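You operate a simulated robot arm through the tools that you are given. There is no shell and no other tool.

You are at the controls of a simulated two-armed robot. One attempt, no reset.

JOB
Pick up the white bottle from the table marked boxes with one hand, pass it to the other hand and put it on the top of the filler table. Set down upright: white bottle.

Only the result counts: the job must be done as asked and must still hold three seconds after the hand-in. Knocking over, shifting, dropping, spilling or breaking anything else fails it.

ROBOT AND FRAMES
Two 7-joint arms with two-finger parallel grippers on one trunk, on a base that moves. Base frame: it is fixed to the floor where the robot stands at the start and does not move with it; the origin is under the middle of the robot, x ahead of it, y to its left, z up. Units: mm, rad, N and s.
The left shoulder is at the start at [70, 134, 1101], the right one opposite. With the tool pointing down near the work surface each hand reaches from about 100 to 640 mm from the robot's upright axis, wherever it stands, measured 20 degrees to its own side. Places, roughly: top of the filler table [-2100, 4800, 700]; white bottle [-1000, 2250, 750]. Payload 1.57 kg a hand.
The TCP of each hand is the grasp point between the finger pads, 30 mm short of the fingertips. In the tool frame z runs along the fingers and y along their closing line. The gripper opens to 80 mm. The fingers are 17 mm wide and 12 mm thick; the gripper's body (40 by 82 mm) begins 80 mm behind the TCP.
Orientation is told as [roll, pitch, yaw] about the base's x, y, z axes, in that order, counted from this pose: with the fingers straight down and closing along the base's y, the tool's x points along the base's -x, its y along +y and its z along -z.

CONTROLS
- The arms move only by the tool drive_tool. It takes "left_commands", "right_commands" or both (then of equal length, played together; a hand with none holds still); each is a list of rows, each a list of 6 numbers: the shift along the tool's x, y, z in cm, then the turn, a rotation vector about the tool's x, y, z in rad. In form: [[x, y, z, rx, ry, rz], ...]. A call has 1 to 20 rows; each row shifts and turns the commanded pose from where the row before left it, along the tool's axes as they then stand. "left_claw" and "right_claw" are, for a hand that has rows, the closure, from 0 (fully open) to 1 (shut), set as the call begins (left out, the last holds). Rows are played at 5 a second. More than 50 mm and 0.15 rad between two rows, or a gripper value outside its range, and nothing of the call is played. A pose out of reach is approached as far as the arm can. The call stops where the force on the tool passes 40 N (or 10 N more than at its start, if that is more) or the arm is blocked; 0.2 s more then pass. Each finger travels about 153 mm/s and halts on what it meets, pressing with about 34 N; the grip force reading is that of the motor and also rises with nothing between the fingers. The clock runs only during rows and for 0.2 s after the last one: add rows that do not move to give the fingers time. The reply holds the time, the measured pose of the TCP, the force on the tool along the base axes, the opening and the grip force, in the units named above and with some noise, with the torque about the TCP (base axes, N m) and any sound that the robot's microphone picked up.
- Cameras (640 x 400 px; columns grow to the right, rows downward): "scene" is now at [139.2, -29.5, 1320]; the picture's right is [-0.09, -1.00, 0.00], its down [-0.62, 0.06, -0.78] and it looks along [0.78, -0.07, -0.63] (base axes); focal length 264 px, centre (320, 200). "left" rides on the left gripper at [72, 7, -122] in its tool frame; the picture's right is [-0.09, 1.00, 0.00], its down [-0.84, -0.08, -0.54] and it looks along [-0.54, -0.05, 0.84] (tool axes); focal length 238 px, centre (320, 200). "right" rides on the right gripper at [72, -7, -122] in its tool frame; the picture's right is [0.09, 1.00, 0.00], its down [-0.84, 0.08, -0.54] and it looks along [-0.54, 0.05, 0.84] (tool axes); focal length 238 px, centre (320, 200). There is no depth. A picture from a camera that has moved, and an enlarged one, comes with that camera's place and axes in the base frame and with its lens. The place of the scene camera against the robot may be out by one fixed shift of up to 25 mm in any direction.
- camera(camera): a new picture of that camera. The clock stands still meanwhile.
- slide_trunk(by): slides the trunk up (or, below 0, down) by that many mm; the arms and the scene camera ride with it, the base frame stays. It gives what a move gives, with no picture.
- base_move(legs): drives the robot by 1 to 6 legs, each [ahead, left, turn to the left] in mm, mm and rad, along the robot's own axes; the way and the turn of a leg run together, so that a leg with both is an arc; at most 1500 mm and 3.142 rad a leg. The arms and the cameras ride along, it lands a little off, and it stops where it bumps. It gives what a move gives.
- aim_head(pan, tilt): turns the head with the scene camera to pan (to the left, within 1.501 rad either way) and tilt (down, from -0.506 to 1.204), counted from straight ahead of the robot. It gives what a move gives.
- inspect(camera, box): a new picture of the part [left, top, right, bottom] of that camera's present view, enlarged. The clock stands still meanwhile.
- job_done(): hands the job in; it is judged then, once.

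Nothing tells you exact positions but the pictures and the camera data. Unless the task says otherwise, let go and move clear before handing in.

The tools are called after "Call:" as name(argument=value, ...) on one line, values as JSON. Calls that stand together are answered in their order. drive_tool: Moves the arms, as the interface text tells. Its arguments: {"type":"object","properties":{"left_commands":{"type":"array"},"left_claw":{"type":"number"},"right_commands":{"type":"array"},"right_claw":{"type":"number"}},"required":[]} The other tools are called the same way: slide_trunk (by) moves the trunk up or down; base_move (legs) drives the base; aim_head (pan, tilt) turns the head that bears the scene camera; camera (camera) takes a picture; inspect (camera, box) takes an enlarged picture of a part of a camera's view; job_done () hands the job in.

At the start:

```text
time: 0.0
left_ee_pos: [427.3, 157.7, 1047.1]
left_tool_rot: [-0.001, -0.001, 0.002]
left_force: [-0.4, 0.6, -0.4]
left_ft_torque: [-0.01, -0.01, 0.01]
left_gripper_width: 80.2
left_gripper_force: 0.0
right_ee_pos: [427.2, -163.4, 1061.6]
right_tool_rot: [0.0, -0.001, -0.001]
right_force: [0.6, -0.3, -0.2]
right_ft_torque: [-0.02, 0.02, -0.02]
right_gripper_width: 80.0
right_gripper_force: 0.0
trunk travel left (down, up): [-675.0, 265.0]
robot x, y, heading: [-2.2, -2.9, -0.004]
head pan, tilt (commanded): [-0.093, 0.675]
```

scene: 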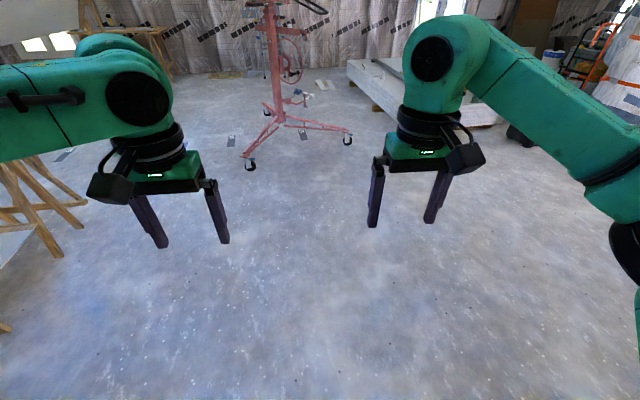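
right: 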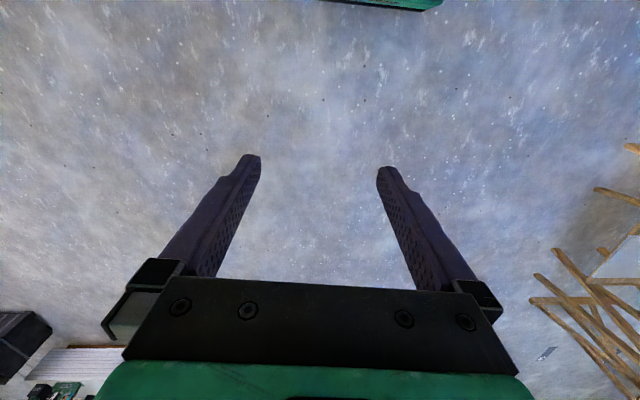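
left: 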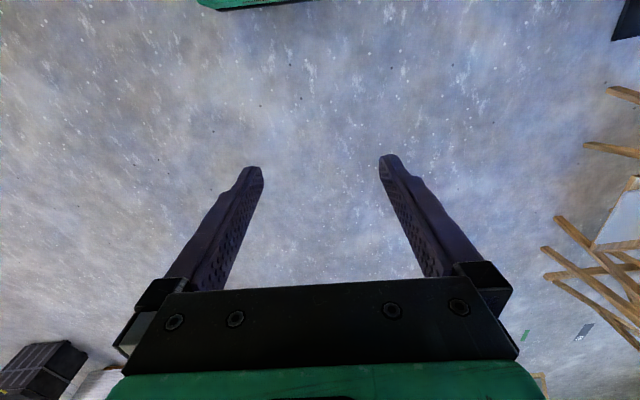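

I see open floor ahead with both arms raised; the bottle should be behind-left of me at about [-1000, 2250]. I'll first look around with the head to the left.

Call:
aim_head(pan=1.5, tilt=0.35)

```text
time: 1.7
left_ee_pos: [426.5, 155.2, 1047.9]
left_tool_rot: [-0.002, 0.0, 0.003]
left_force: [-0.1, -0.4, 0.4]
left_ft_torque: [-0.01, 0.0, -0.03]
left_gripper_width: 79.9
left_gripper_force: 0.0
right_ee_pos: [428.5, -163.4, 1060.2]
right_tool_rot: [0.0, 0.0, -0.002]
right_force: [0.6, -0.4, 0.0]
right_ft_torque: [0.0, 0.02, 0.0]
right_gripper_width: 79.9
right_gripper_force: 0.1
trunk travel left (down, up): [-675.0, 265.0]
robot x, y, heading: [-2.3, 1.0, -0.0]
head pan, tilt (commanded): [1.499, 0.351]
```

I've turned the head to the left; now I take a picture to see the tables there.

Call:
camera(camera="scene")

```text
taken
camera scene: at [60.5, 71.4, 1349.3], right [1.0, -0.07, 0.0], down [-0.03, -0.34, -0.94], along [0.07, 0.94, -0.34], focal length 264 px, centre (320, 200)
```

scene: 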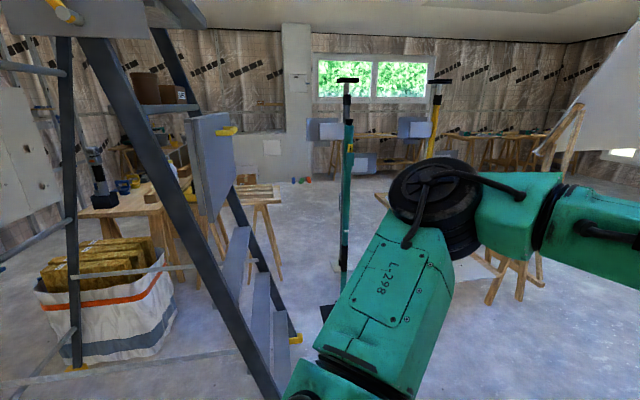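

The view shows a step-ladder close on the left and tables beyond it. I'll turn the base in place to the left to see the area properly.

Call:
base_move(legs=[[0, 0, 1.57]])

Call:
aim_head(pan=0.4, tilt=0.3)

Call:
camera(camera="scene")

```text
time: 5.9
left_ee_pos: [-151.6, 428.1, 1046.8]
left_tool_rot: [0.001, 0.001, 1.561]
left_force: [0.7, 0.5, 0.6]
left_ft_torque: [-0.01, -0.01, 0.01]
left_gripper_width: 79.8
left_gripper_force: 0.0
right_ee_pos: [166.1, 426.5, 1060.7]
right_tool_rot: [0.0, 0.001, 1.561]
right_force: [0.3, -0.1, -0.5]
right_ft_torque: [-0.01, 0.03, -0.02]
right_gripper_width: 80.1
right_gripper_force: 0.1
trunk travel left (down, up): [-675.0, 265.0]
robot x, y, heading: [1.7, 1.1, 1.564]
head pan, tilt (commanded): [1.499, 0.351]
```

```text
time: 7.2
left_ee_pos: [-152.0, 428.3, 1048.0]
left_tool_rot: [-0.001, 0.001, 1.563]
left_force: [-0.4, -0.9, 0.0]
left_ft_torque: [0.06, 0.01, 0.03]
left_gripper_width: 79.9
left_gripper_force: 0.2
right_ee_pos: [167.4, 426.2, 1060.4]
right_tool_rot: [-0.001, 0.0, 1.561]
right_force: [0.5, 0.0, 0.5]
right_ft_torque: [0.02, -0.01, -0.07]
right_gripper_width: 80.0
right_gripper_force: 0.1
trunk travel left (down, up): [-675.0, 265.0]
robot x, y, heading: [2.6, 1.6, 1.561]
head pan, tilt (commanded): [0.4, 0.3]
```

```text
taken
camera scene: at [-31.5, 115.1, 1354.0], right [0.93, 0.38, 0.0], down [0.11, -0.27, -0.96], along [-0.36, 0.88, -0.3], focal length 264 px, centre (320, 200)
```

scene: 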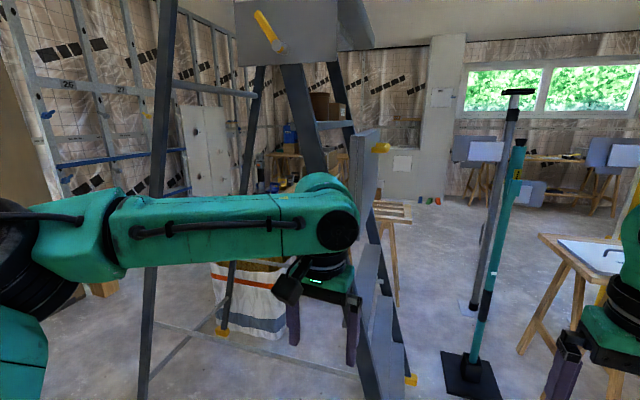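

The ladder stands ahead-left with a pole stand to its right; the boxes table is behind the ladder. I'll look in several directions to map the free floor.

Call:
inspect(camera="scene", box=[200, 80, 440, 230])

Call:
aim_head(pan=-0.3, tilt=0.5)

Call:
camera(camera="scene")

Call:
aim_head(pan=-1.1, tilt=0.5)

Call:
camera(camera="scene")

Call:
aim_head(pan=1.3, tilt=0.5)

Call:
camera(camera="scene")

```text
2.67 times, centred on (320, 155) of scene
camera zoom: at [-31.5, 115.1, 1354.0], right [0.93, 0.38, 0.0], down [0.11, -0.27, -0.96], along [-0.36, 0.88, -0.3], focal length 705 px, centre (320, 320)
```

zoom: 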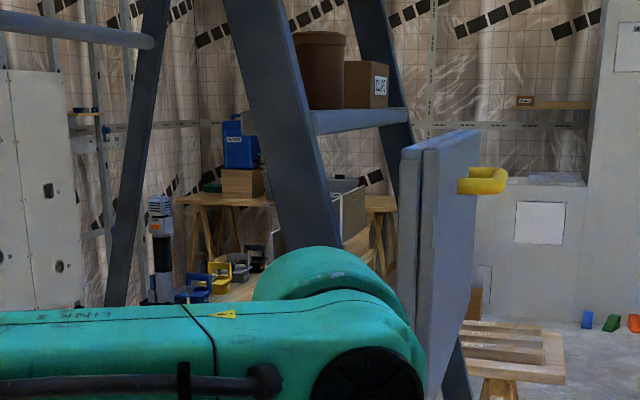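

```text
time: 8.3
left_ee_pos: [-152.1, 428.4, 1048.8]
left_tool_rot: [0.0, -0.002, 1.562]
left_force: [0.7, 0.0, 0.5]
left_ft_torque: [0.03, 0.0, -0.01]
left_gripper_width: 80.4
left_gripper_force: 0.1
right_ee_pos: [167.2, 424.9, 1060.5]
right_tool_rot: [-0.001, 0.001, 1.56]
right_force: [-0.6, 0.5, 0.4]
right_ft_torque: [0.01, 0.05, 0.01]
right_gripper_width: 79.9
right_gripper_force: 0.0
trunk travel left (down, up): [-675.0, 265.0]
robot x, y, heading: [0.2, 3.0, 1.553]
head pan, tilt (commanded): [-0.3, 0.499]
```

```text
taken
camera scene: at [31.7, 115.4, 1335.6], right [0.95, -0.31, 0.0], down [-0.15, -0.46, -0.88], along [0.27, 0.84, -0.48], focal length 264 px, centre (320, 200)
```

scene: 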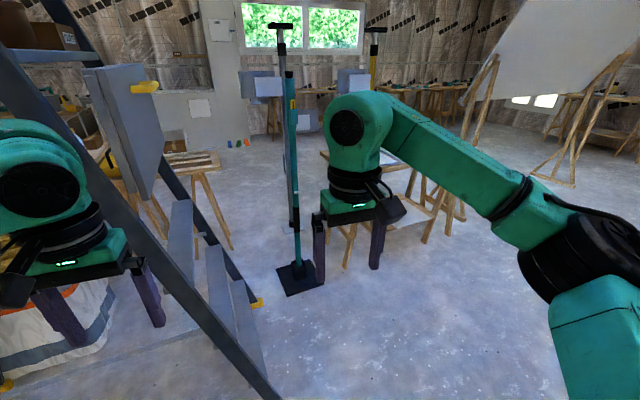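

```text
time: 9.4
left_ee_pos: [-152.2, 428.3, 1049.1]
left_tool_rot: [-0.001, 0.0, 1.563]
left_force: [-0.4, -0.5, -0.6]
left_ft_torque: [0.04, 0.0, 0.05]
left_gripper_width: 80.1
left_gripper_force: 0.0
right_ee_pos: [168.0, 424.9, 1061.0]
right_tool_rot: [0.0, 0.001, 1.559]
right_force: [-0.1, -0.3, 0.6]
right_ft_torque: [-0.01, 0.01, -0.01]
right_gripper_width: 79.8
right_gripper_force: 0.0
trunk travel left (down, up): [-675.0, 265.0]
robot x, y, heading: [-0.7, -1.8, 1.568]
head pan, tilt (commanded): [-1.1, 0.499]
```

```text
taken
camera scene: at [85.5, 69.3, 1335.6], right [0.45, -0.9, 0.0], down [-0.43, -0.21, -0.88], along [0.79, 0.39, -0.48], focal length 264 px, centre (320, 200)
```

scene: 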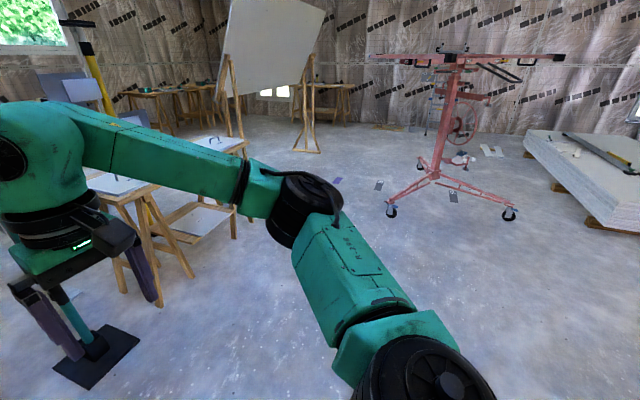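

```text
time: 11.6
left_ee_pos: [-151.4, 429.1, 1047.9]
left_tool_rot: [0.0, 0.0, 1.562]
left_force: [-0.5, -0.4, 0.5]
left_ft_torque: [0.02, 0.0, 0.02]
left_gripper_width: 80.3
left_gripper_force: 0.1
right_ee_pos: [167.4, 427.1, 1059.6]
right_tool_rot: [-0.001, 0.0, 1.561]
right_force: [0.1, 0.6, 0.0]
right_ft_torque: [-0.03, 0.01, -0.02]
right_gripper_width: 80.2
right_gripper_force: 0.1
trunk travel left (down, up): [-675.0, 265.0]
robot x, y, heading: [-2.1, 0.5, 1.56]
head pan, tilt (commanded): [1.3, 0.499]
```

```text
taken
camera scene: at [-83.4, 54.0, 1335.6], right [0.28, 0.96, 0.0], down [0.46, -0.13, -0.88], along [-0.84, 0.24, -0.48], focal length 264 px, centre (320, 200)
```

scene: 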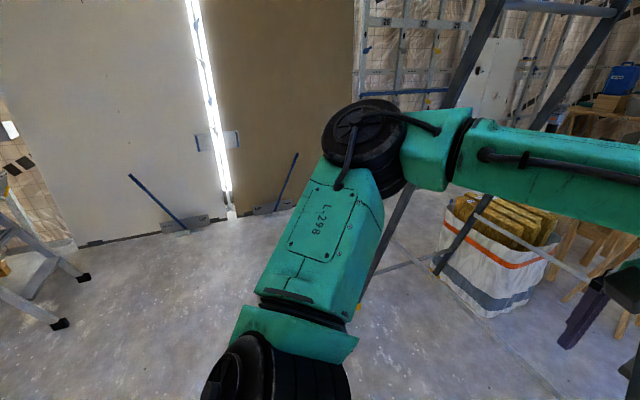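

The ladder occupies roughly x −1180…70, y 640…1310, with a bag behind it and a pole stand and sawhorse table closing the right side; the free way is the corridor along the left wall. I'll turn to face −x and look along it.

Call:
base_move(legs=[[0, 0, 1.57]])

Call:
aim_head(pan=0.0, tilt=0.5)

Call:
camera(camera="scene")

Call:
aim_head(pan=-0.7, tilt=0.4)

Call:
camera(camera="scene")

Call:
aim_head(pan=1.2, tilt=0.5)

Call:
camera(camera="scene")

```text
time: 15.8
left_ee_pos: [-427.9, -151.1, 1047.6]
left_tool_rot: [0.001, -0.001, 3.13]
left_force: [-0.8, -0.8, 1.3]
left_ft_torque: [0.02, 0.01, 0.04]
left_gripper_width: 80.0
left_gripper_force: 0.1
right_ee_pos: [-424.7, 167.4, 1060.3]
right_tool_rot: [0.0, 0.0, 3.128]
right_force: [0.8, 0.2, -0.3]
right_ft_torque: [0.0, 0.01, 0.0]
right_gripper_width: 79.9
right_gripper_force: 0.0
trunk travel left (down, up): [-675.0, 265.0]
robot x, y, heading: [0.9, -0.2, 3.133]
head pan, tilt (commanded): [1.3, 0.499]
```

```text
time: 17.3
left_ee_pos: [-428.5, -151.0, 1047.8]
left_tool_rot: [0.0, 0.0, 3.129]
left_force: [-0.5, -0.4, -0.3]
left_ft_torque: [0.06, -0.02, 0.0]
left_gripper_width: 80.1
left_gripper_force: 0.1
right_ee_pos: [-426.0, 167.9, 1060.9]
right_tool_rot: [0.0, 0.001, 3.131]
right_force: [-0.1, -0.4, -0.3]
right_ft_torque: [-0.02, 0.0, -0.01]
right_gripper_width: 80.1
right_gripper_force: 0.1
trunk travel left (down, up): [-675.0, 265.0]
robot x, y, heading: [0.8, 0.9, 3.128]
head pan, tilt (commanded): [0.0, 0.499]
```

```text
taken
camera scene: at [-137.7, -19.8, 1335.6], right [0.01, 1.0, 0.0], down [0.48, -0.01, -0.88], along [-0.88, 0.01, -0.48], focal length 264 px, centre (320, 200)
```

scene: 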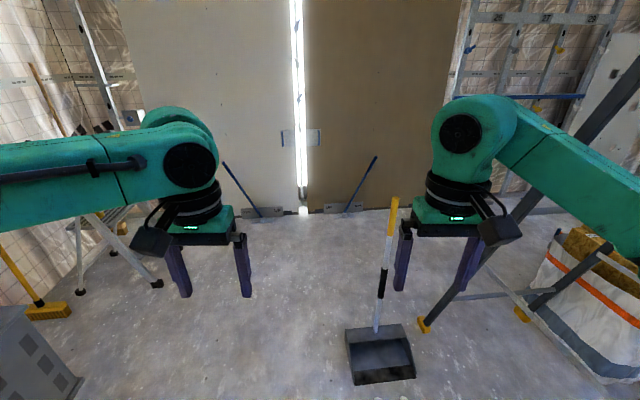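

```text
time: 18.4
left_ee_pos: [-428.8, -150.8, 1048.0]
left_tool_rot: [0.0, 0.0, 3.13]
left_force: [0.2, -0.2, 0.4]
left_ft_torque: [0.01, -0.01, 0.01]
left_gripper_width: 79.7
left_gripper_force: 0.1
right_ee_pos: [-425.6, 168.1, 1061.1]
right_tool_rot: [0.0, -0.001, 3.13]
right_force: [0.0, -0.1, 0.1]
right_ft_torque: [-0.01, -0.02, 0.02]
right_gripper_width: 80.0
right_gripper_force: 0.1
trunk travel left (down, up): [-675.0, 265.0]
robot x, y, heading: [-1.0, 0.3, 3.131]
head pan, tilt (commanded): [-0.7, 0.4]
```

```text
taken
camera scene: at [-116.9, 39.6, 1344.7], right [0.65, 0.76, 0.0], down [0.29, -0.25, -0.92], along [-0.7, 0.6, -0.39], focal length 264 px, centre (320, 200)
```

scene: 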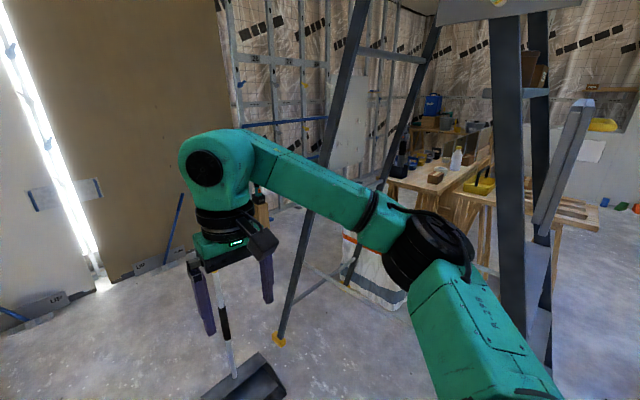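

```text
time: 20.2
left_ee_pos: [-428.7, -151.1, 1047.6]
left_tool_rot: [0.001, -0.001, 3.13]
left_force: [-0.8, 0.4, 0.4]
left_ft_torque: [-0.03, -0.02, -0.03]
left_gripper_width: 80.2
left_gripper_force: 0.1
right_ee_pos: [-424.4, 167.2, 1060.5]
right_tool_rot: [0.001, 0.001, 3.13]
right_force: [-0.2, -0.6, -0.2]
right_ft_torque: [-0.03, 0.01, -0.03]
right_gripper_width: 80.0
right_gripper_force: 0.0
trunk travel left (down, up): [-675.0, 265.0]
robot x, y, heading: [-1.8, -1.0, 3.128]
head pan, tilt (commanded): [1.201, 0.499]
```

```text
taken
camera scene: at [-80.8, -105.2, 1335.6], right [-0.93, 0.37, 0.0], down [0.18, 0.44, -0.88], along [-0.33, -0.81, -0.48], focal length 264 px, centre (320, 200)
```

scene: 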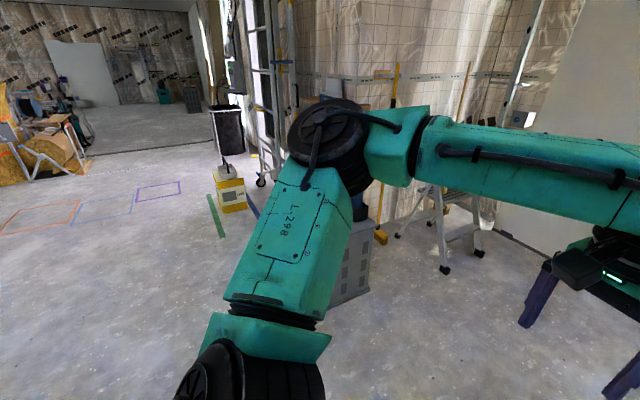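

I can see the white bottle on the table beyond the ladder; a dustpan stands at about (−950, 290), so I'll keep well to the −y side of it. Let me zoom on the bottle and the left-hand corridor first.

Call:
aim_head(pan=-0.7, tilt=0.4)

Call:
inspect(camera="scene", box=[380, 80, 540, 180])

Call:
inspect(camera="scene", box=[220, 80, 420, 205])

```text
time: 22.1
left_ee_pos: [-428.6, -151.3, 1047.5]
left_tool_rot: [0.0, 0.0, 3.13]
left_force: [0.9, -0.3, 0.2]
left_ft_torque: [0.0, 0.01, -0.03]
left_gripper_width: 79.8
left_gripper_force: 0.1
right_ee_pos: [-425.5, 168.2, 1061.5]
right_tool_rot: [0.0, -0.001, 3.13]
right_force: [0.6, 0.0, -0.4]
right_ft_torque: [0.02, -0.03, 0.01]
right_gripper_width: 80.0
right_gripper_force: 0.0
trunk travel left (down, up): [-675.0, 265.0]
robot x, y, heading: [0.8, 3.6, 3.131]
head pan, tilt (commanded): [-0.7, 0.4]
```

```text
4.00 times, centred on (460, 130) of scene
camera zoom: at [-116.9, 39.7, 1344.7], right [0.65, 0.76, 0.0], down [0.29, -0.25, -0.92], along [-0.7, 0.6, -0.39], focal length 1058 px, centre (-240, 480)
```

zoom: 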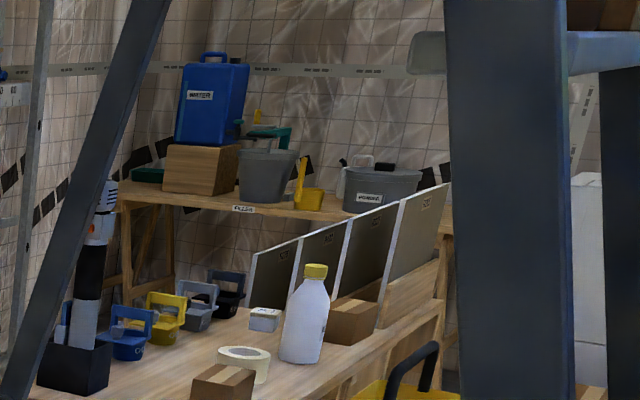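

```text
3.20 times, centred on (320, 142) of scene
camera zoom: at [-116.9, 39.7, 1344.7], right [0.65, 0.76, 0.0], down [0.29, -0.25, -0.92], along [-0.7, 0.6, -0.39], focal length 846 px, centre (320, 384)
```

zoom: 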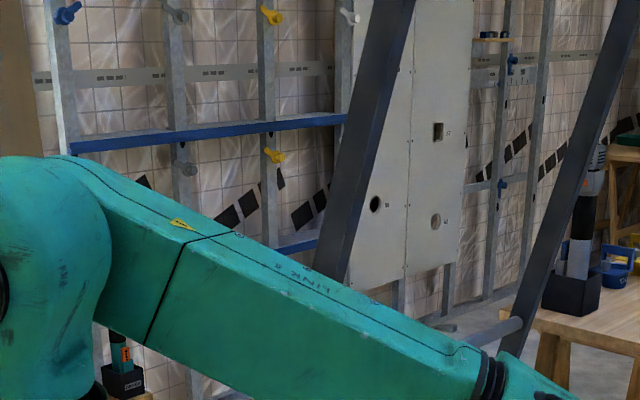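

The bottle (yellow cap) stands on the wooden table about (−1000, 2260), and the filler table is further behind. I'll drive along the clear strip at y≈−420 to x≈−1700, then turn to face +y.

Call:
base_move(legs=[[0, 400, 0], [1500, 0, 0], [200, 0, 0], [0, 0, -1.57]])

Call:
aim_head(pan=-0.2, tilt=0.4)

Call:
camera(camera="scene")

```text
time: 36.6
left_ee_pos: [-1877.0, 32.7, 1048.1]
left_tool_rot: [0.0, 0.001, 1.589]
left_force: [0.4, 0.2, 0.9]
left_ft_torque: [0.02, 0.04, 0.01]
left_gripper_width: 79.8
left_gripper_force: 0.1
right_ee_pos: [-1557.0, 38.6, 1059.6]
right_tool_rot: [0.0, -0.001, 1.587]
right_force: [-0.2, -0.3, 0.1]
right_ft_torque: [-0.04, 0.02, 0.01]
right_gripper_width: 79.7
right_gripper_force: 0.1
trunk travel left (down, up): [-675.0, 265.0]
robot x, y, heading: [-1714.8, -388.9, 1.593]
head pan, tilt (commanded): [-0.7, 0.4]
```

```text
time: 37.6
left_ee_pos: [-1877.2, 32.4, 1047.3]
left_tool_rot: [-0.001, 0.001, 1.588]
left_force: [0.3, 1.0, -1.0]
left_ft_torque: [0.0, 0.01, 0.03]
left_gripper_width: 79.9
left_gripper_force: 0.1
right_ee_pos: [-1558.1, 38.4, 1061.1]
right_tool_rot: [0.002, -0.001, 1.586]
right_force: [0.0, -0.2, 0.9]
right_ft_torque: [-0.03, 0.0, -0.01]
right_gripper_width: 79.9
right_gripper_force: 0.0
trunk travel left (down, up): [-675.0, 265.0]
robot x, y, heading: [-1712.5, -388.0, 1.583]
head pan, tilt (commanded): [-0.201, 0.4]
```

```text
taken
camera scene: at [-1693.7, -271.5, 1344.7], right [0.98, -0.18, 0.0], down [-0.07, -0.38, -0.92], along [0.17, 0.91, -0.39], focal length 264 px, centre (320, 200)
```

scene: 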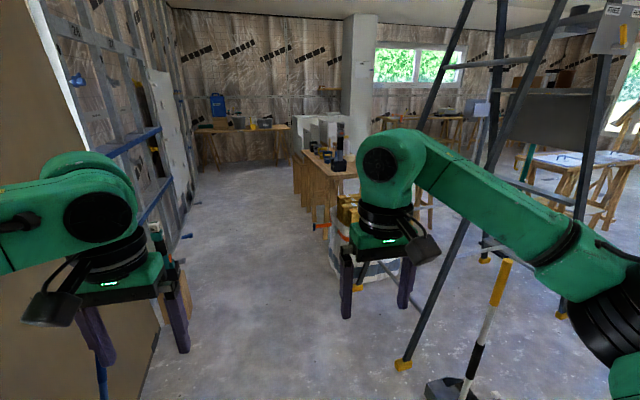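

The corridor ahead is clear (wall at x≈−2400, ladder foot at x≈−1090, table edge x≈−1250). I'll drive ahead about 1.6 m and look at the table from beside it.

Call:
base_move(legs=[[1500, 0, -0.015], [300, 0, 0]])

Call:
aim_head(pan=-0.6, tilt=0.5)

Call:
camera(camera="scene")

Call:
aim_head(pan=0.1, tilt=0.4)

Call:
camera(camera="scene")

```text
time: 46.6
left_ee_pos: [-1897.1, 1830.9, 1048.1]
left_tool_rot: [0.0, -0.004, 1.583]
left_force: [0.5, 0.5, -0.1]
left_ft_torque: [0.0, -0.03, 0.02]
left_gripper_width: 80.2
left_gripper_force: 0.0
right_ee_pos: [-1577.3, 1834.0, 1061.4]
right_tool_rot: [0.001, -0.002, 1.581]
right_force: [-0.1, -0.2, -0.1]
right_ft_torque: [0.02, -0.01, -0.01]
right_gripper_width: 79.9
right_gripper_force: 0.1
trunk travel left (down, up): [-675.0, 265.0]
robot x, y, heading: [-1735.1, 1406.1, 1.581]
head pan, tilt (commanded): [-0.201, 0.4]
```

```text
time: 47.5
left_ee_pos: [-1896.5, 1830.9, 1047.4]
left_tool_rot: [-0.001, 0.001, 1.581]
left_force: [0.0, -0.5, -0.3]
left_ft_torque: [0.01, -0.01, -0.02]
left_gripper_width: 79.8
left_gripper_force: 0.2
right_ee_pos: [-1576.6, 1836.1, 1059.5]
right_tool_rot: [0.0, 0.0, 1.582]
right_force: [0.6, -0.3, 0.1]
right_ft_torque: [-0.01, 0.0, 0.01]
right_gripper_width: 80.2
right_gripper_force: 0.1
trunk travel left (down, up): [-675.0, 265.0]
robot x, y, heading: [-1736.3, 1405.2, 1.579]
head pan, tilt (commanded): [-0.6, 0.499]
```

```text
taken
camera scene: at [-1682.1, 1510.4, 1335.6], right [0.83, -0.56, 0.0], down [-0.27, -0.4, -0.88], along [0.49, 0.73, -0.48], focal length 264 px, centre (320, 200)
```

scene: 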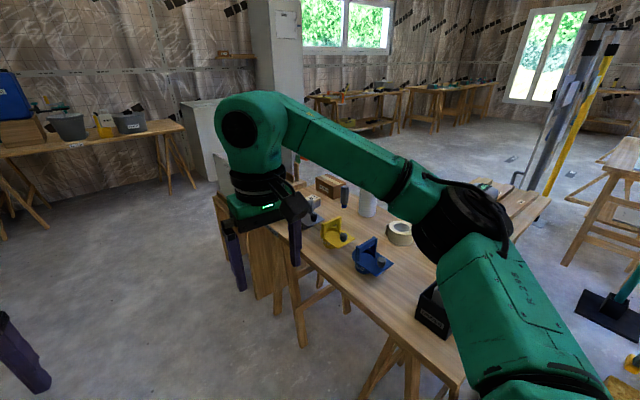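

```text
time: 48.6
left_ee_pos: [-1896.8, 1832.1, 1047.2]
left_tool_rot: [-0.001, 0.002, 1.581]
left_force: [0.0, -0.4, -0.1]
left_ft_torque: [-0.01, -0.01, 0.0]
left_gripper_width: 80.1
left_gripper_force: 0.0
right_ee_pos: [-1577.8, 1834.5, 1061.0]
right_tool_rot: [0.0, 0.001, 1.582]
right_force: [-0.2, -0.1, 0.2]
right_ft_torque: [-0.02, 0.0, 0.0]
right_gripper_width: 80.1
right_gripper_force: 0.0
trunk travel left (down, up): [-675.0, 265.0]
robot x, y, heading: [-1733.8, 1407.6, 1.578]
head pan, tilt (commanded): [0.099, 0.4]
```

```text
taken
camera scene: at [-1742.6, 1527.0, 1344.7], right [0.99, 0.11, 0.0], down [0.04, -0.39, -0.92], along [-0.1, 0.92, -0.39], focal length 264 px, centre (320, 200)
```

scene: 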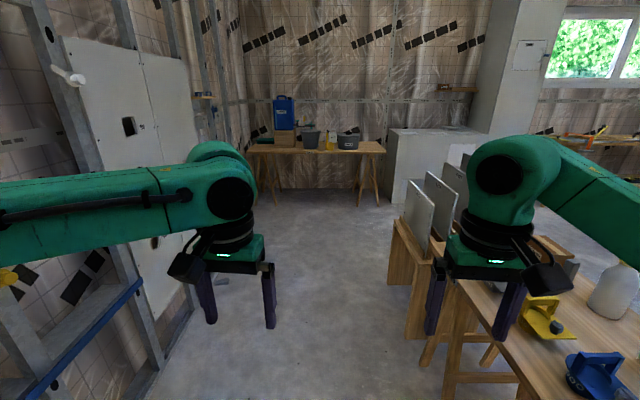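

I'm at the near-left corner of the boxes table; its left edge is at x≈−1300 and the bottle is about 350 mm in from it near (−950, 2230). I'll raise the trunk for clearance over the leaning boards, drive level with the bottle and turn to face the table.

Call:
slide_trunk(by=220)

Call:
base_move(legs=[[750, 60, 0]])

Call:
aim_head(pan=-1.3, tilt=0.6)

Call:
camera(camera="scene")

Call:
aim_head(pan=-0.6, tilt=0.6)

Call:
camera(camera="scene")

```text
time: 50.9
left_ee_pos: [-1896.0, 1830.8, 1268.1]
left_tool_rot: [0.0, 0.001, 1.58]
left_force: [0.4, -0.5, -0.5]
left_ft_torque: [0.04, 0.0, 0.01]
left_gripper_width: 80.1
left_gripper_force: 0.0
right_ee_pos: [-1577.4, 1835.2, 1279.5]
right_tool_rot: [0.0, 0.001, 1.582]
right_force: [0.1, 0.5, -0.5]
right_ft_torque: [0.0, 0.0, 0.02]
right_gripper_width: 80.1
right_gripper_force: 0.1
trunk travel left (down, up): [-895.0, 45.0]
robot x, y, heading: [-1734.9, 1408.0, 1.584]
head pan, tilt (commanded): [0.099, 0.4]
```

```text
time: 55.0
left_ee_pos: [-1961.1, 2588.8, 1268.9]
left_tool_rot: [0.0, -0.002, 1.579]
left_force: [0.0, 0.8, 0.2]
left_ft_torque: [0.03, -0.01, 0.04]
left_gripper_width: 79.8
left_gripper_force: 0.0
right_ee_pos: [-1642.1, 2591.2, 1280.5]
right_tool_rot: [0.001, -0.001, 1.579]
right_force: [-0.8, 0.2, 0.1]
right_ft_torque: [0.01, 0.01, -0.01]
right_gripper_width: 80.2
right_gripper_force: 0.0
trunk travel left (down, up): [-895.0, 45.0]
robot x, y, heading: [-1804.2, 2162.0, 1.578]
head pan, tilt (commanded): [0.099, 0.4]
```

```text
time: 56.5
left_ee_pos: [-1962.6, 2591.4, 1267.4]
left_tool_rot: [0.0, 0.0, 1.578]
left_force: [-0.5, -0.3, -0.7]
left_ft_torque: [-0.03, -0.03, 0.02]
left_gripper_width: 80.0
left_gripper_force: 0.0
right_ee_pos: [-1641.6, 2593.8, 1281.2]
right_tool_rot: [0.0, 0.0, 1.577]
right_force: [-0.1, 0.3, 1.0]
right_ft_torque: [-0.01, 0.0, -0.01]
right_gripper_width: 79.9
right_gripper_force: 0.1
trunk travel left (down, up): [-895.0, 45.0]
robot x, y, heading: [-1800.7, 2168.2, 1.572]
head pan, tilt (commanded): [-1.3, 0.6]
```

```text
taken
camera scene: at [-1714.0, 2217.6, 1546.5], right [0.27, -0.96, 0.0], down [-0.54, -0.16, -0.83], along [0.79, 0.23, -0.56], focal length 264 px, centre (320, 200)
```

scene: 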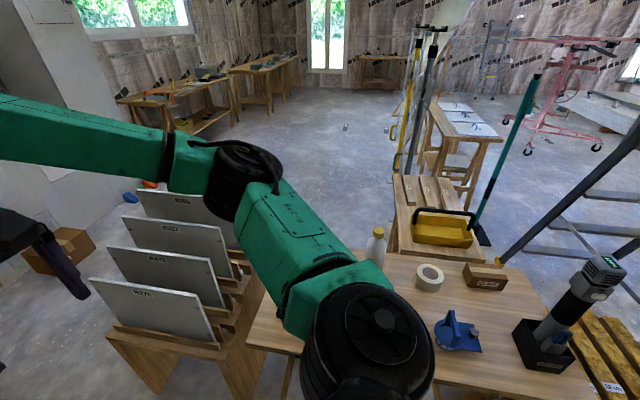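

```text
time: 57.6
left_ee_pos: [-1960.6, 2589.9, 1266.9]
left_tool_rot: [0.0, -0.001, 1.579]
left_force: [-0.6, 0.6, -0.1]
left_ft_torque: [0.01, 0.0, 0.0]
left_gripper_width: 80.1
left_gripper_force: 0.0
right_ee_pos: [-1642.1, 2593.1, 1280.2]
right_tool_rot: [0.001, 0.001, 1.576]
right_force: [0.2, 0.1, 1.8]
right_ft_torque: [0.02, 0.02, 0.04]
right_gripper_width: 79.6
right_gripper_force: 0.1
trunk travel left (down, up): [-895.0, 45.0]
robot x, y, heading: [-1799.9, 2159.5, 1.577]
head pan, tilt (commanded): [-0.6, 0.6]
```

```text
taken
camera scene: at [-1749.5, 2266.2, 1546.5], right [0.83, -0.56, 0.0], down [-0.32, -0.47, -0.83], along [0.46, 0.68, -0.56], focal length 264 px, centre (320, 200)
```

scene: 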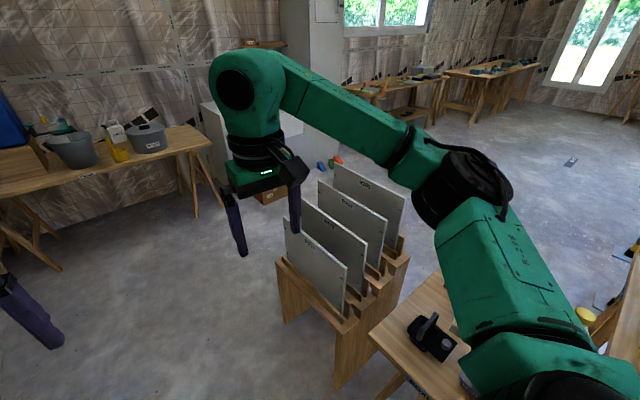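

The bottle's cap shows at about (−975, 2217), with the trowels along the table's left edge. I'll look straight down to see my own base's footprint and its distance to the table.

Call:
aim_head(pan=-1.5, tilt=1.2)

Call:
camera(camera="scene")

Call:
aim_head(pan=0, tilt=1.2)

Call:
camera(camera="scene")

```text
time: 58.8
left_ee_pos: [-1960.6, 2590.2, 1268.7]
left_tool_rot: [0.001, -0.001, 1.578]
left_force: [-0.4, 0.0, 0.3]
left_ft_torque: [0.03, 0.0, 0.0]
left_gripper_width: 80.0
left_gripper_force: 0.1
right_ee_pos: [-1641.9, 2592.4, 1280.4]
right_tool_rot: [0.0, 0.002, 1.576]
right_force: [0.1, 0.6, 0.1]
right_ft_torque: [-0.02, 0.01, -0.03]
right_gripper_width: 79.9
right_gripper_force: 0.0
trunk travel left (down, up): [-895.0, 45.0]
robot x, y, heading: [-1801.5, 2161.4, 1.578]
head pan, tilt (commanded): [-1.499, 1.201]
```

```text
taken
camera scene: at [-1743.2, 2197.5, 1501.9], right [0.08, -1.0, 0.0], down [-0.93, -0.07, -0.36], along [0.36, 0.03, -0.93], focal length 264 px, centre (320, 200)
```

scene: 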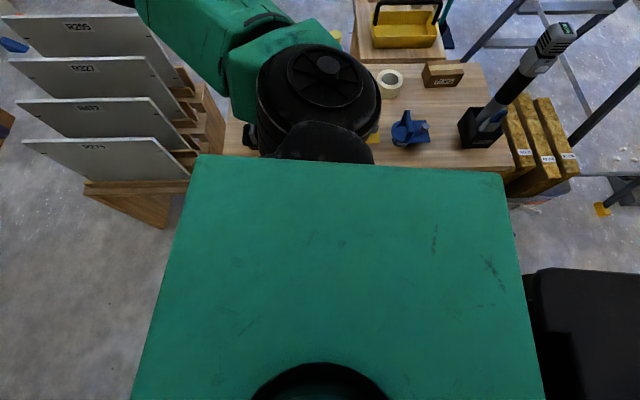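

```text
time: 60.4
left_ee_pos: [-1960.3, 2589.6, 1268.5]
left_tool_rot: [0.0, 0.0, 1.579]
left_force: [1.1, 0.0, -0.6]
left_ft_torque: [-0.01, -0.02, 0.01]
left_gripper_width: 80.0
left_gripper_force: 0.1
right_ee_pos: [-1642.3, 2592.9, 1281.3]
right_tool_rot: [0.001, -0.001, 1.578]
right_force: [-0.4, -0.2, -0.3]
right_ft_torque: [0.01, 0.02, 0.04]
right_gripper_width: 79.9
right_gripper_force: 0.0
trunk travel left (down, up): [-895.0, 45.0]
robot x, y, heading: [-1800.8, 2165.0, 1.58]
head pan, tilt (commanded): [0.0, 1.201]
```

```text
taken
camera scene: at [-1799.3, 2249.0, 1501.9], right [1.0, 0.01, 0.0], down [0.01, -0.93, -0.36], along [0.0, 0.36, -0.93], focal length 264 px, centre (320, 200)
```

scene: 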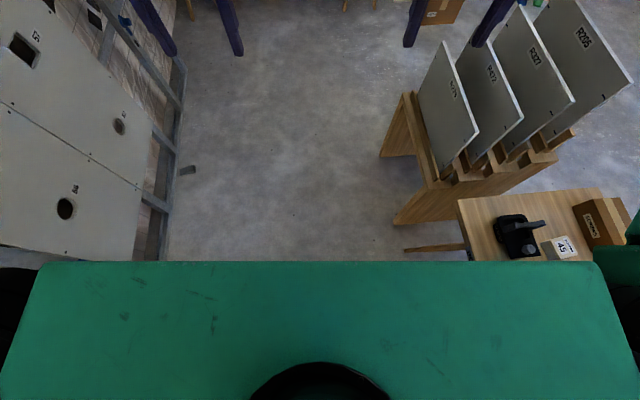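

The base front hides under the torso, so it extends less than about 290 mm ahead of the axis. I'll advance to y≈2350, turn in place to face +x (the table), and then look at the bottle.

Call:
base_move(legs=[[185, 0, 0], [0, 0, -1.579]])

Call:
aim_head(pan=-0.1, tilt=0.7)

Call:
camera(camera="scene")

Call:
camera(camera="right")

```text
time: 65.8
left_ee_pos: [-1373.4, 2497.4, 1267.6]
left_tool_rot: [0.0, 0.0, -0.018]
left_force: [-0.3, -0.3, -0.2]
left_ft_torque: [0.03, 0.03, 0.02]
left_gripper_width: 79.8
left_gripper_force: 0.0
right_ee_pos: [-1379.0, 2178.9, 1280.7]
right_tool_rot: [-0.001, 0.001, -0.019]
right_force: [-0.3, 0.4, 0.5]
right_ft_torque: [0.05, 0.01, -0.02]
right_gripper_width: 80.1
right_gripper_force: 0.0
trunk travel left (down, up): [-895.0, 45.0]
robot x, y, heading: [-1803.9, 2350.3, -0.018]
head pan, tilt (commanded): [0.0, 1.201]
```

```text
time: 66.7
left_ee_pos: [-1373.3, 2497.2, 1268.1]
left_tool_rot: [0.0, 0.001, -0.02]
left_force: [0.2, 0.4, -0.4]
left_ft_torque: [0.01, -0.03, -0.01]
left_gripper_width: 79.8
left_gripper_force: 0.1
right_ee_pos: [-1378.5, 2177.7, 1280.1]
right_tool_rot: [0.001, 0.0, -0.02]
right_force: [0.3, -0.2, -0.8]
right_ft_torque: [0.0, 0.03, -0.01]
right_gripper_width: 80.2
right_gripper_force: 0.1
trunk travel left (down, up): [-895.0, 45.0]
robot x, y, heading: [-1804.6, 2346.9, -0.02]
head pan, tilt (commanded): [-0.099, 0.7]
```

```text
taken
camera scene: at [-1665.0, 2316.4, 1537.8], right [-0.12, -0.99, 0.0], down [-0.64, 0.08, -0.76], along [0.76, -0.09, -0.64], focal length 264 px, centre (320, 200)
```

scene: 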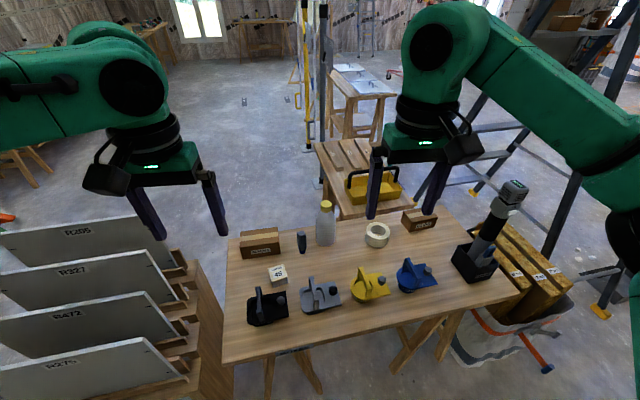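

```text
taken
camera right: at [-1451.2, 2173.5, 1402.5], right [-0.07, 1.0, 0.0], down [0.84, 0.06, 0.54], along [0.54, 0.04, -0.84], focal length 238 px, centre (320, 200)
```

right: 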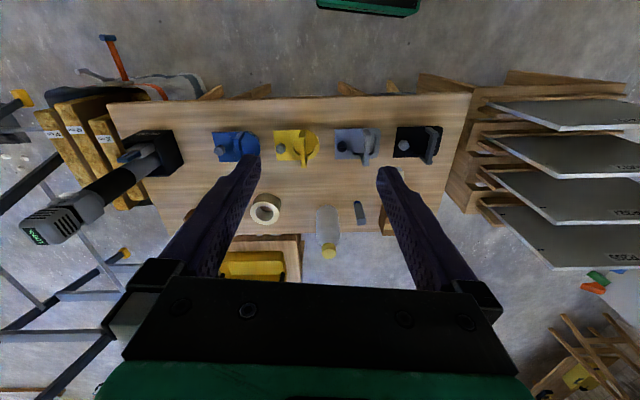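

Now everything on the table is visible: the bottle stands behind the row of trowels, between the tape roll and a small black object. I'll enlarge the views to measure the bottle.

Call:
inspect(camera="right", box=[260, 180, 400, 267])

Call:
inspect(camera="scene", box=[240, 180, 440, 305])

```text
4.57 times, centred on (330, 224) of right
camera zoom: at [-1451.2, 2173.5, 1402.5], right [-0.07, 1.0, 0.0], down [0.84, 0.06, 0.54], along [0.54, 0.04, -0.84], focal length 1090 px, centre (274, 93)
```

zoom: 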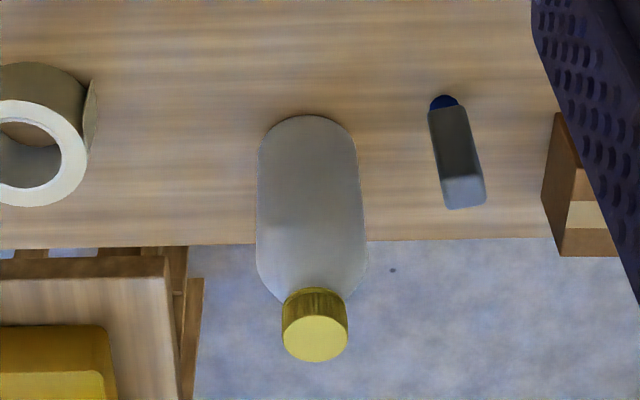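

```text
3.20 times, centred on (340, 242) of scene
camera zoom: at [-1665.0, 2316.4, 1537.8], right [-0.12, -0.99, 0.0], down [-0.64, 0.08, -0.76], along [0.76, -0.09, -0.64], focal length 846 px, centre (256, 64)
```

zoom: 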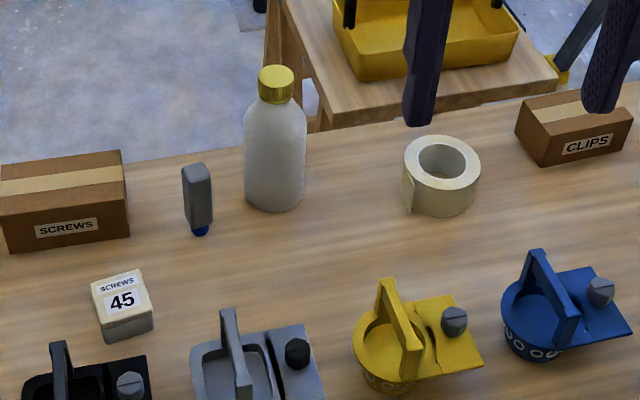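

The bottle is about 75 mm wide (tight for the 80 mm opening) but its yellow cap is about 42 mm, so I'll take it by the cap with a tilted right hand from the side, at about (−944, 2235), top z≈900. First I close in by 100 mm and lower the trunk.

Call:
base_move(legs=[[100, 0, 0.02]])

Call:
slide_trunk(by=-130)

Call:
inspect(camera="right", box=[240, 150, 400, 250])

Call:
camera(camera="scene")

```text
time: 67.9
left_ee_pos: [-1283.2, 2504.3, 1271.2]
left_tool_rot: [-0.002, -0.004, 0.0]
left_force: [-1.2, -0.2, 0.4]
left_ft_torque: [0.0, -0.02, -0.01]
left_gripper_width: 79.7
left_gripper_force: 0.1
right_ee_pos: [-1282.9, 2183.4, 1283.5]
right_tool_rot: [-0.001, -0.007, 0.0]
right_force: [0.0, -0.5, 0.6]
right_ft_torque: [0.01, -0.02, 0.03]
right_gripper_width: 79.9
right_gripper_force: 0.0
trunk travel left (down, up): [-895.0, 45.0]
robot x, y, heading: [-1702.5, 2350.0, -0.005]
head pan, tilt (commanded): [-0.099, 0.7]
```

```text
time: 69.5
left_ee_pos: [-1275.3, 2504.0, 1138.7]
left_tool_rot: [0.0, -0.001, 0.001]
left_force: [0.1, 0.8, 0.1]
left_ft_torque: [-0.03, 0.0, 0.02]
left_gripper_width: 79.7
left_gripper_force: 0.0
right_ee_pos: [-1275.6, 2186.5, 1151.8]
right_tool_rot: [0.0, 0.0, 0.0]
right_force: [0.1, -0.7, -0.3]
right_ft_torque: [0.02, 0.0, -0.01]
right_gripper_width: 80.0
right_gripper_force: 0.0
trunk travel left (down, up): [-765.0, 175.0]
robot x, y, heading: [-1706.0, 2349.2, -0.001]
head pan, tilt (commanded): [-0.099, 0.7]
```

```text
4.00 times, centred on (320, 200) of right
camera zoom: at [-1348.1, 2179.1, 1272.6], right [-0.09, 1.0, 0.0], down [0.84, 0.08, 0.54], along [0.54, 0.05, -0.84], focal length 953 px, centre (320, 200)
```

zoom: 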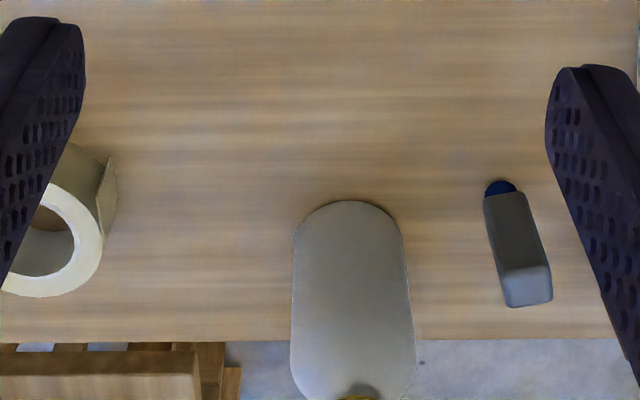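

```text
taken
camera scene: at [-1564.9, 2318.0, 1407.9], right [-0.1, -0.99, 0.0], down [-0.64, 0.06, -0.76], along [0.76, -0.08, -0.64], focal length 264 px, centre (320, 200)
```

scene: 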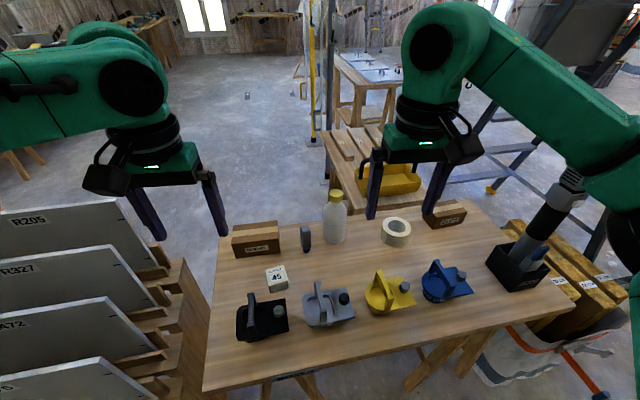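

The bottle sits at roughly (−944, 2235) and nothing is near the right hand. I'll tilt the right hand 60° so that the fingers point forward-down and its camera looks level at the bottle.

Call:
drive_tool(right_commands=[[0, 0, 0, 0, -0.15, 0], [0, 0, 0, 0, -0.15, 0], [0, 0, 0, 0, -0.15, 0], [0, 0, 0, 0, -0.15, 0], [0, 0, 0, 0, -0.15, 0], [0, 0, 0, 0, -0.15, 0], [0, 0, 0, 0, -0.15, 0], [0, 0, 0, 0, 0, 0]], right_claw=0)

Call:
camera(camera="right")

```text
time: 71.3
left_ee_pos: [-1276.6, 2503.8, 1138.7]
left_tool_rot: [0.0, 0.001, 0.001]
left_force: [0.2, 0.4, 0.2]
left_ft_torque: [0.03, -0.02, -0.01]
left_gripper_width: 79.7
left_gripper_force: 0.1
right_ee_pos: [-1275.5, 2185.0, 1150.2]
right_tool_rot: [0.001, -1.051, -0.001]
right_force: [0.3, -0.1, -0.8]
right_ft_torque: [-0.01, 0.01, -0.03]
right_gripper_width: 79.9
right_gripper_force: 0.0
trunk travel left (down, up): [-765.0, 175.0]
robot x, y, heading: [-1704.9, 2349.3, -0.002]
head pan, tilt (commanded): [-0.099, 0.7]
```

```text
taken
camera right: at [-1417.5, 2179.0, 1148.5], right [-0.05, 1.0, -0.08], down [-0.06, 0.08, 1.0], along [1.0, 0.05, 0.05], focal length 238 px, centre (320, 200)
```

right: 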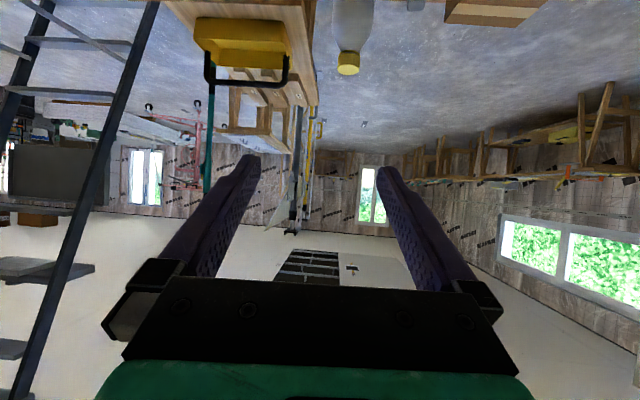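

The level view (upside-down) shows the bottle and cap ahead of the fingers. I'll enlarge it for measurement.

Call:
inspect(camera="right", box=[290, 0, 418, 80])

```text
5.00 times, centred on (354, 40) of right
camera zoom: at [-1417.5, 2179.0, 1148.5], right [-0.05, 1.0, -0.08], down [-0.06, 0.08, 1.0], along [1.0, 0.05, 0.05], focal length 1192 px, centre (150, 1000)
```

zoom: 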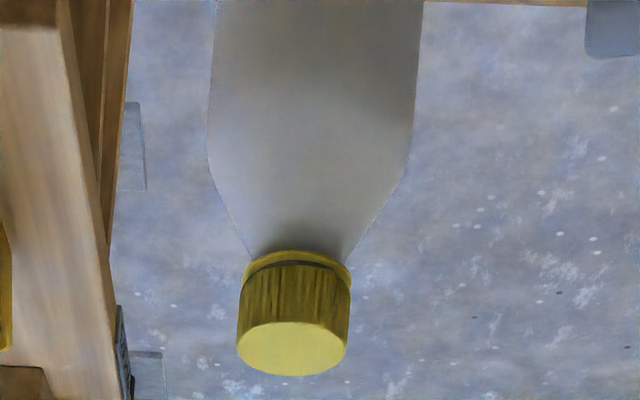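

Triangulating from the wrist views: bottle axis ≈ (−973, 2234), cap top z≈929, cap Ø≈40 mm and ~24 mm high, table top ≈742. I'll move the right hand to a pre-grasp 120 mm short of the cap along the finger direction and re-measure.

Call:
drive_tool(right_commands=[[0.83, 0.82, 4.29, 0, 0, 0], [0.83, 0.82, 4.29, 0, 0, 0], [0.83, 0.82, 4.29, 0, 0, 0], [0.83, 0.82, 4.29, 0, 0, 0], [0.83, 0.82, 4.29, 0, 0, 0], [0.83, 0.82, 4.29, 0, 0, 0], [0, 0, 0, 0, 0, 0], [0, 0, 0, 0, 0, 0]], right_claw=0)

Call:
camera(camera="right")

Call:
inspect(camera="right", box=[240, 60, 400, 160])

Call:
camera(camera="scene")

```text
time: 73.1
left_ee_pos: [-1277.9, 2503.0, 1139.1]
left_tool_rot: [-0.001, 0.001, 0.0]
left_force: [0.2, 0.6, -0.1]
left_ft_torque: [0.0, 0.01, 0.01]
left_gripper_width: 80.0
left_gripper_force: 0.1
right_ee_pos: [-1078.7, 2236.3, 978.4]
right_tool_rot: [0.001, -1.05, 0.0]
right_force: [-0.3, -0.5, -0.1]
right_ft_torque: [0.01, 0.0, 0.03]
right_gripper_width: 80.1
right_gripper_force: 0.1
trunk travel left (down, up): [-765.0, 175.0]
robot x, y, heading: [-1703.8, 2347.1, -0.002]
head pan, tilt (commanded): [-0.099, 0.7]
```

```text
taken
camera right: at [-1220.0, 2230.2, 976.5], right [-0.05, 1.0, -0.08], down [-0.05, 0.08, 1.0], along [1.0, 0.05, 0.05], focal length 238 px, centre (320, 200)
```

right: 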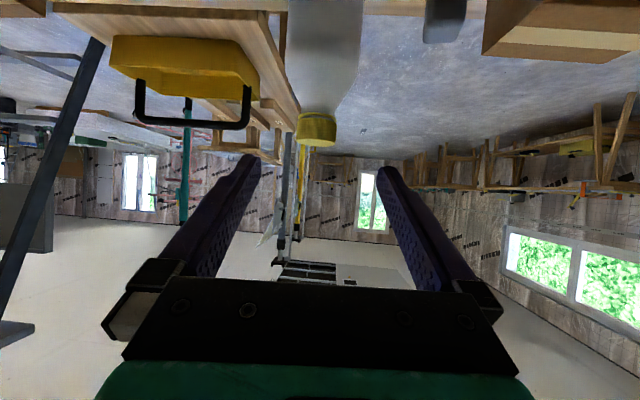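

```text
4.00 times, centred on (320, 110) of right
camera zoom: at [-1220.0, 2230.2, 976.5], right [-0.05, 1.0, -0.08], down [-0.05, 0.08, 1.0], along [1.0, 0.05, 0.05], focal length 953 px, centre (320, 560)
```

zoom: 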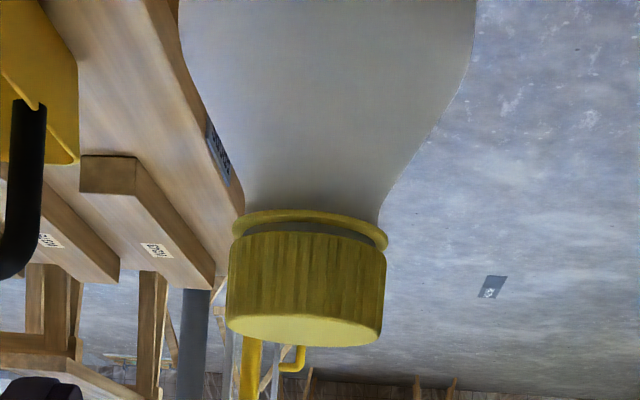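

```text
taken
camera scene: at [-1565.2, 2317.9, 1407.9], right [-0.1, -0.99, 0.0], down [-0.64, 0.06, -0.76], along [0.76, -0.08, -0.64], focal length 264 px, centre (320, 200)
```

scene: 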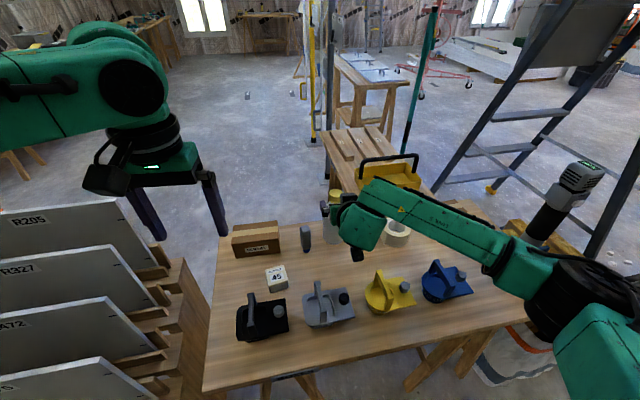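

The re-measure agrees: cap top at (−973, 2233.6, 930). I'll advance 120 mm along the fingers so they straddle the cap at z≈921, fingers open.

Call:
drive_tool(right_commands=[[-0.035, -0.034, 1.503, 0, 0, 0], [-0.035, -0.034, 1.503, 0, 0, 0], [-0.035, -0.034, 1.503, 0, 0, 0], [-0.035, -0.034, 1.503, 0, 0, 0], [-0.035, -0.034, 1.503, 0, 0, 0], [-0.035, -0.034, 1.503, 0, 0, 0], [-0.035, -0.034, 1.503, 0, 0, 0], [-0.035, -0.034, 1.503, 0, 0, 0], [0, 0, 0, 0, 0, 0], [0, 0, 0, 0, 0, 0]], right_claw=0)

Call:
camera(camera="right")

Call:
inspect(camera="scene", box=[270, 160, 430, 260])

```text
time: 75.3
left_ee_pos: [-1275.8, 2504.2, 1137.5]
left_tool_rot: [0.0, 0.001, 0.002]
left_force: [0.3, 0.5, -0.6]
left_ft_torque: [0.01, -0.01, 0.02]
left_gripper_width: 80.0
left_gripper_force: 0.2
right_ee_pos: [-971.1, 2233.4, 924.2]
right_tool_rot: [0.001, -1.053, -0.002]
right_force: [0.2, 0.2, 0.9]
right_ft_torque: [0.0, -0.01, 0.04]
right_gripper_width: 80.1
right_gripper_force: 0.0
trunk travel left (down, up): [-765.0, 175.0]
robot x, y, heading: [-1703.5, 2346.4, 0.002]
head pan, tilt (commanded): [-0.099, 0.7]
```

```text
taken
camera right: at [-1113.7, 2226.9, 921.2], right [-0.05, 1.0, -0.08], down [-0.05, 0.08, 1.0], along [1.0, 0.05, 0.05], focal length 238 px, centre (320, 200)
```

right: 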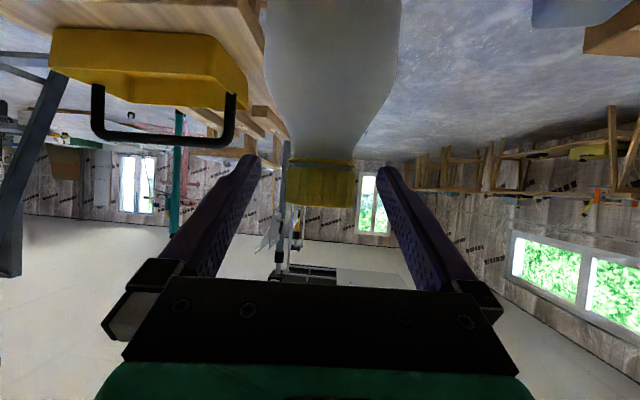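

```text
4.00 times, centred on (350, 210) of scene
camera zoom: at [-1565.1, 2317.9, 1407.9], right [-0.1, -0.99, 0.0], down [-0.64, 0.06, -0.76], along [0.76, -0.08, -0.64], focal length 1058 px, centre (200, 160)
```

zoom: 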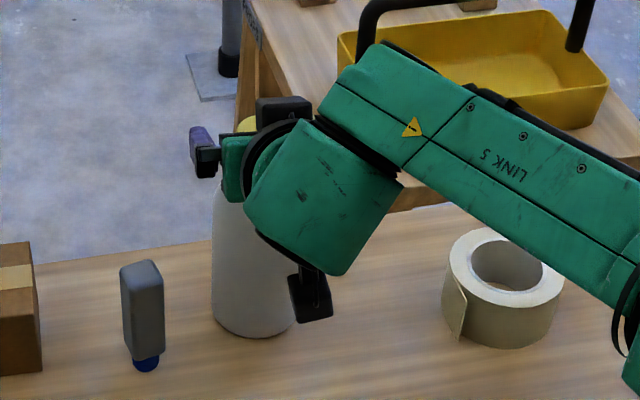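

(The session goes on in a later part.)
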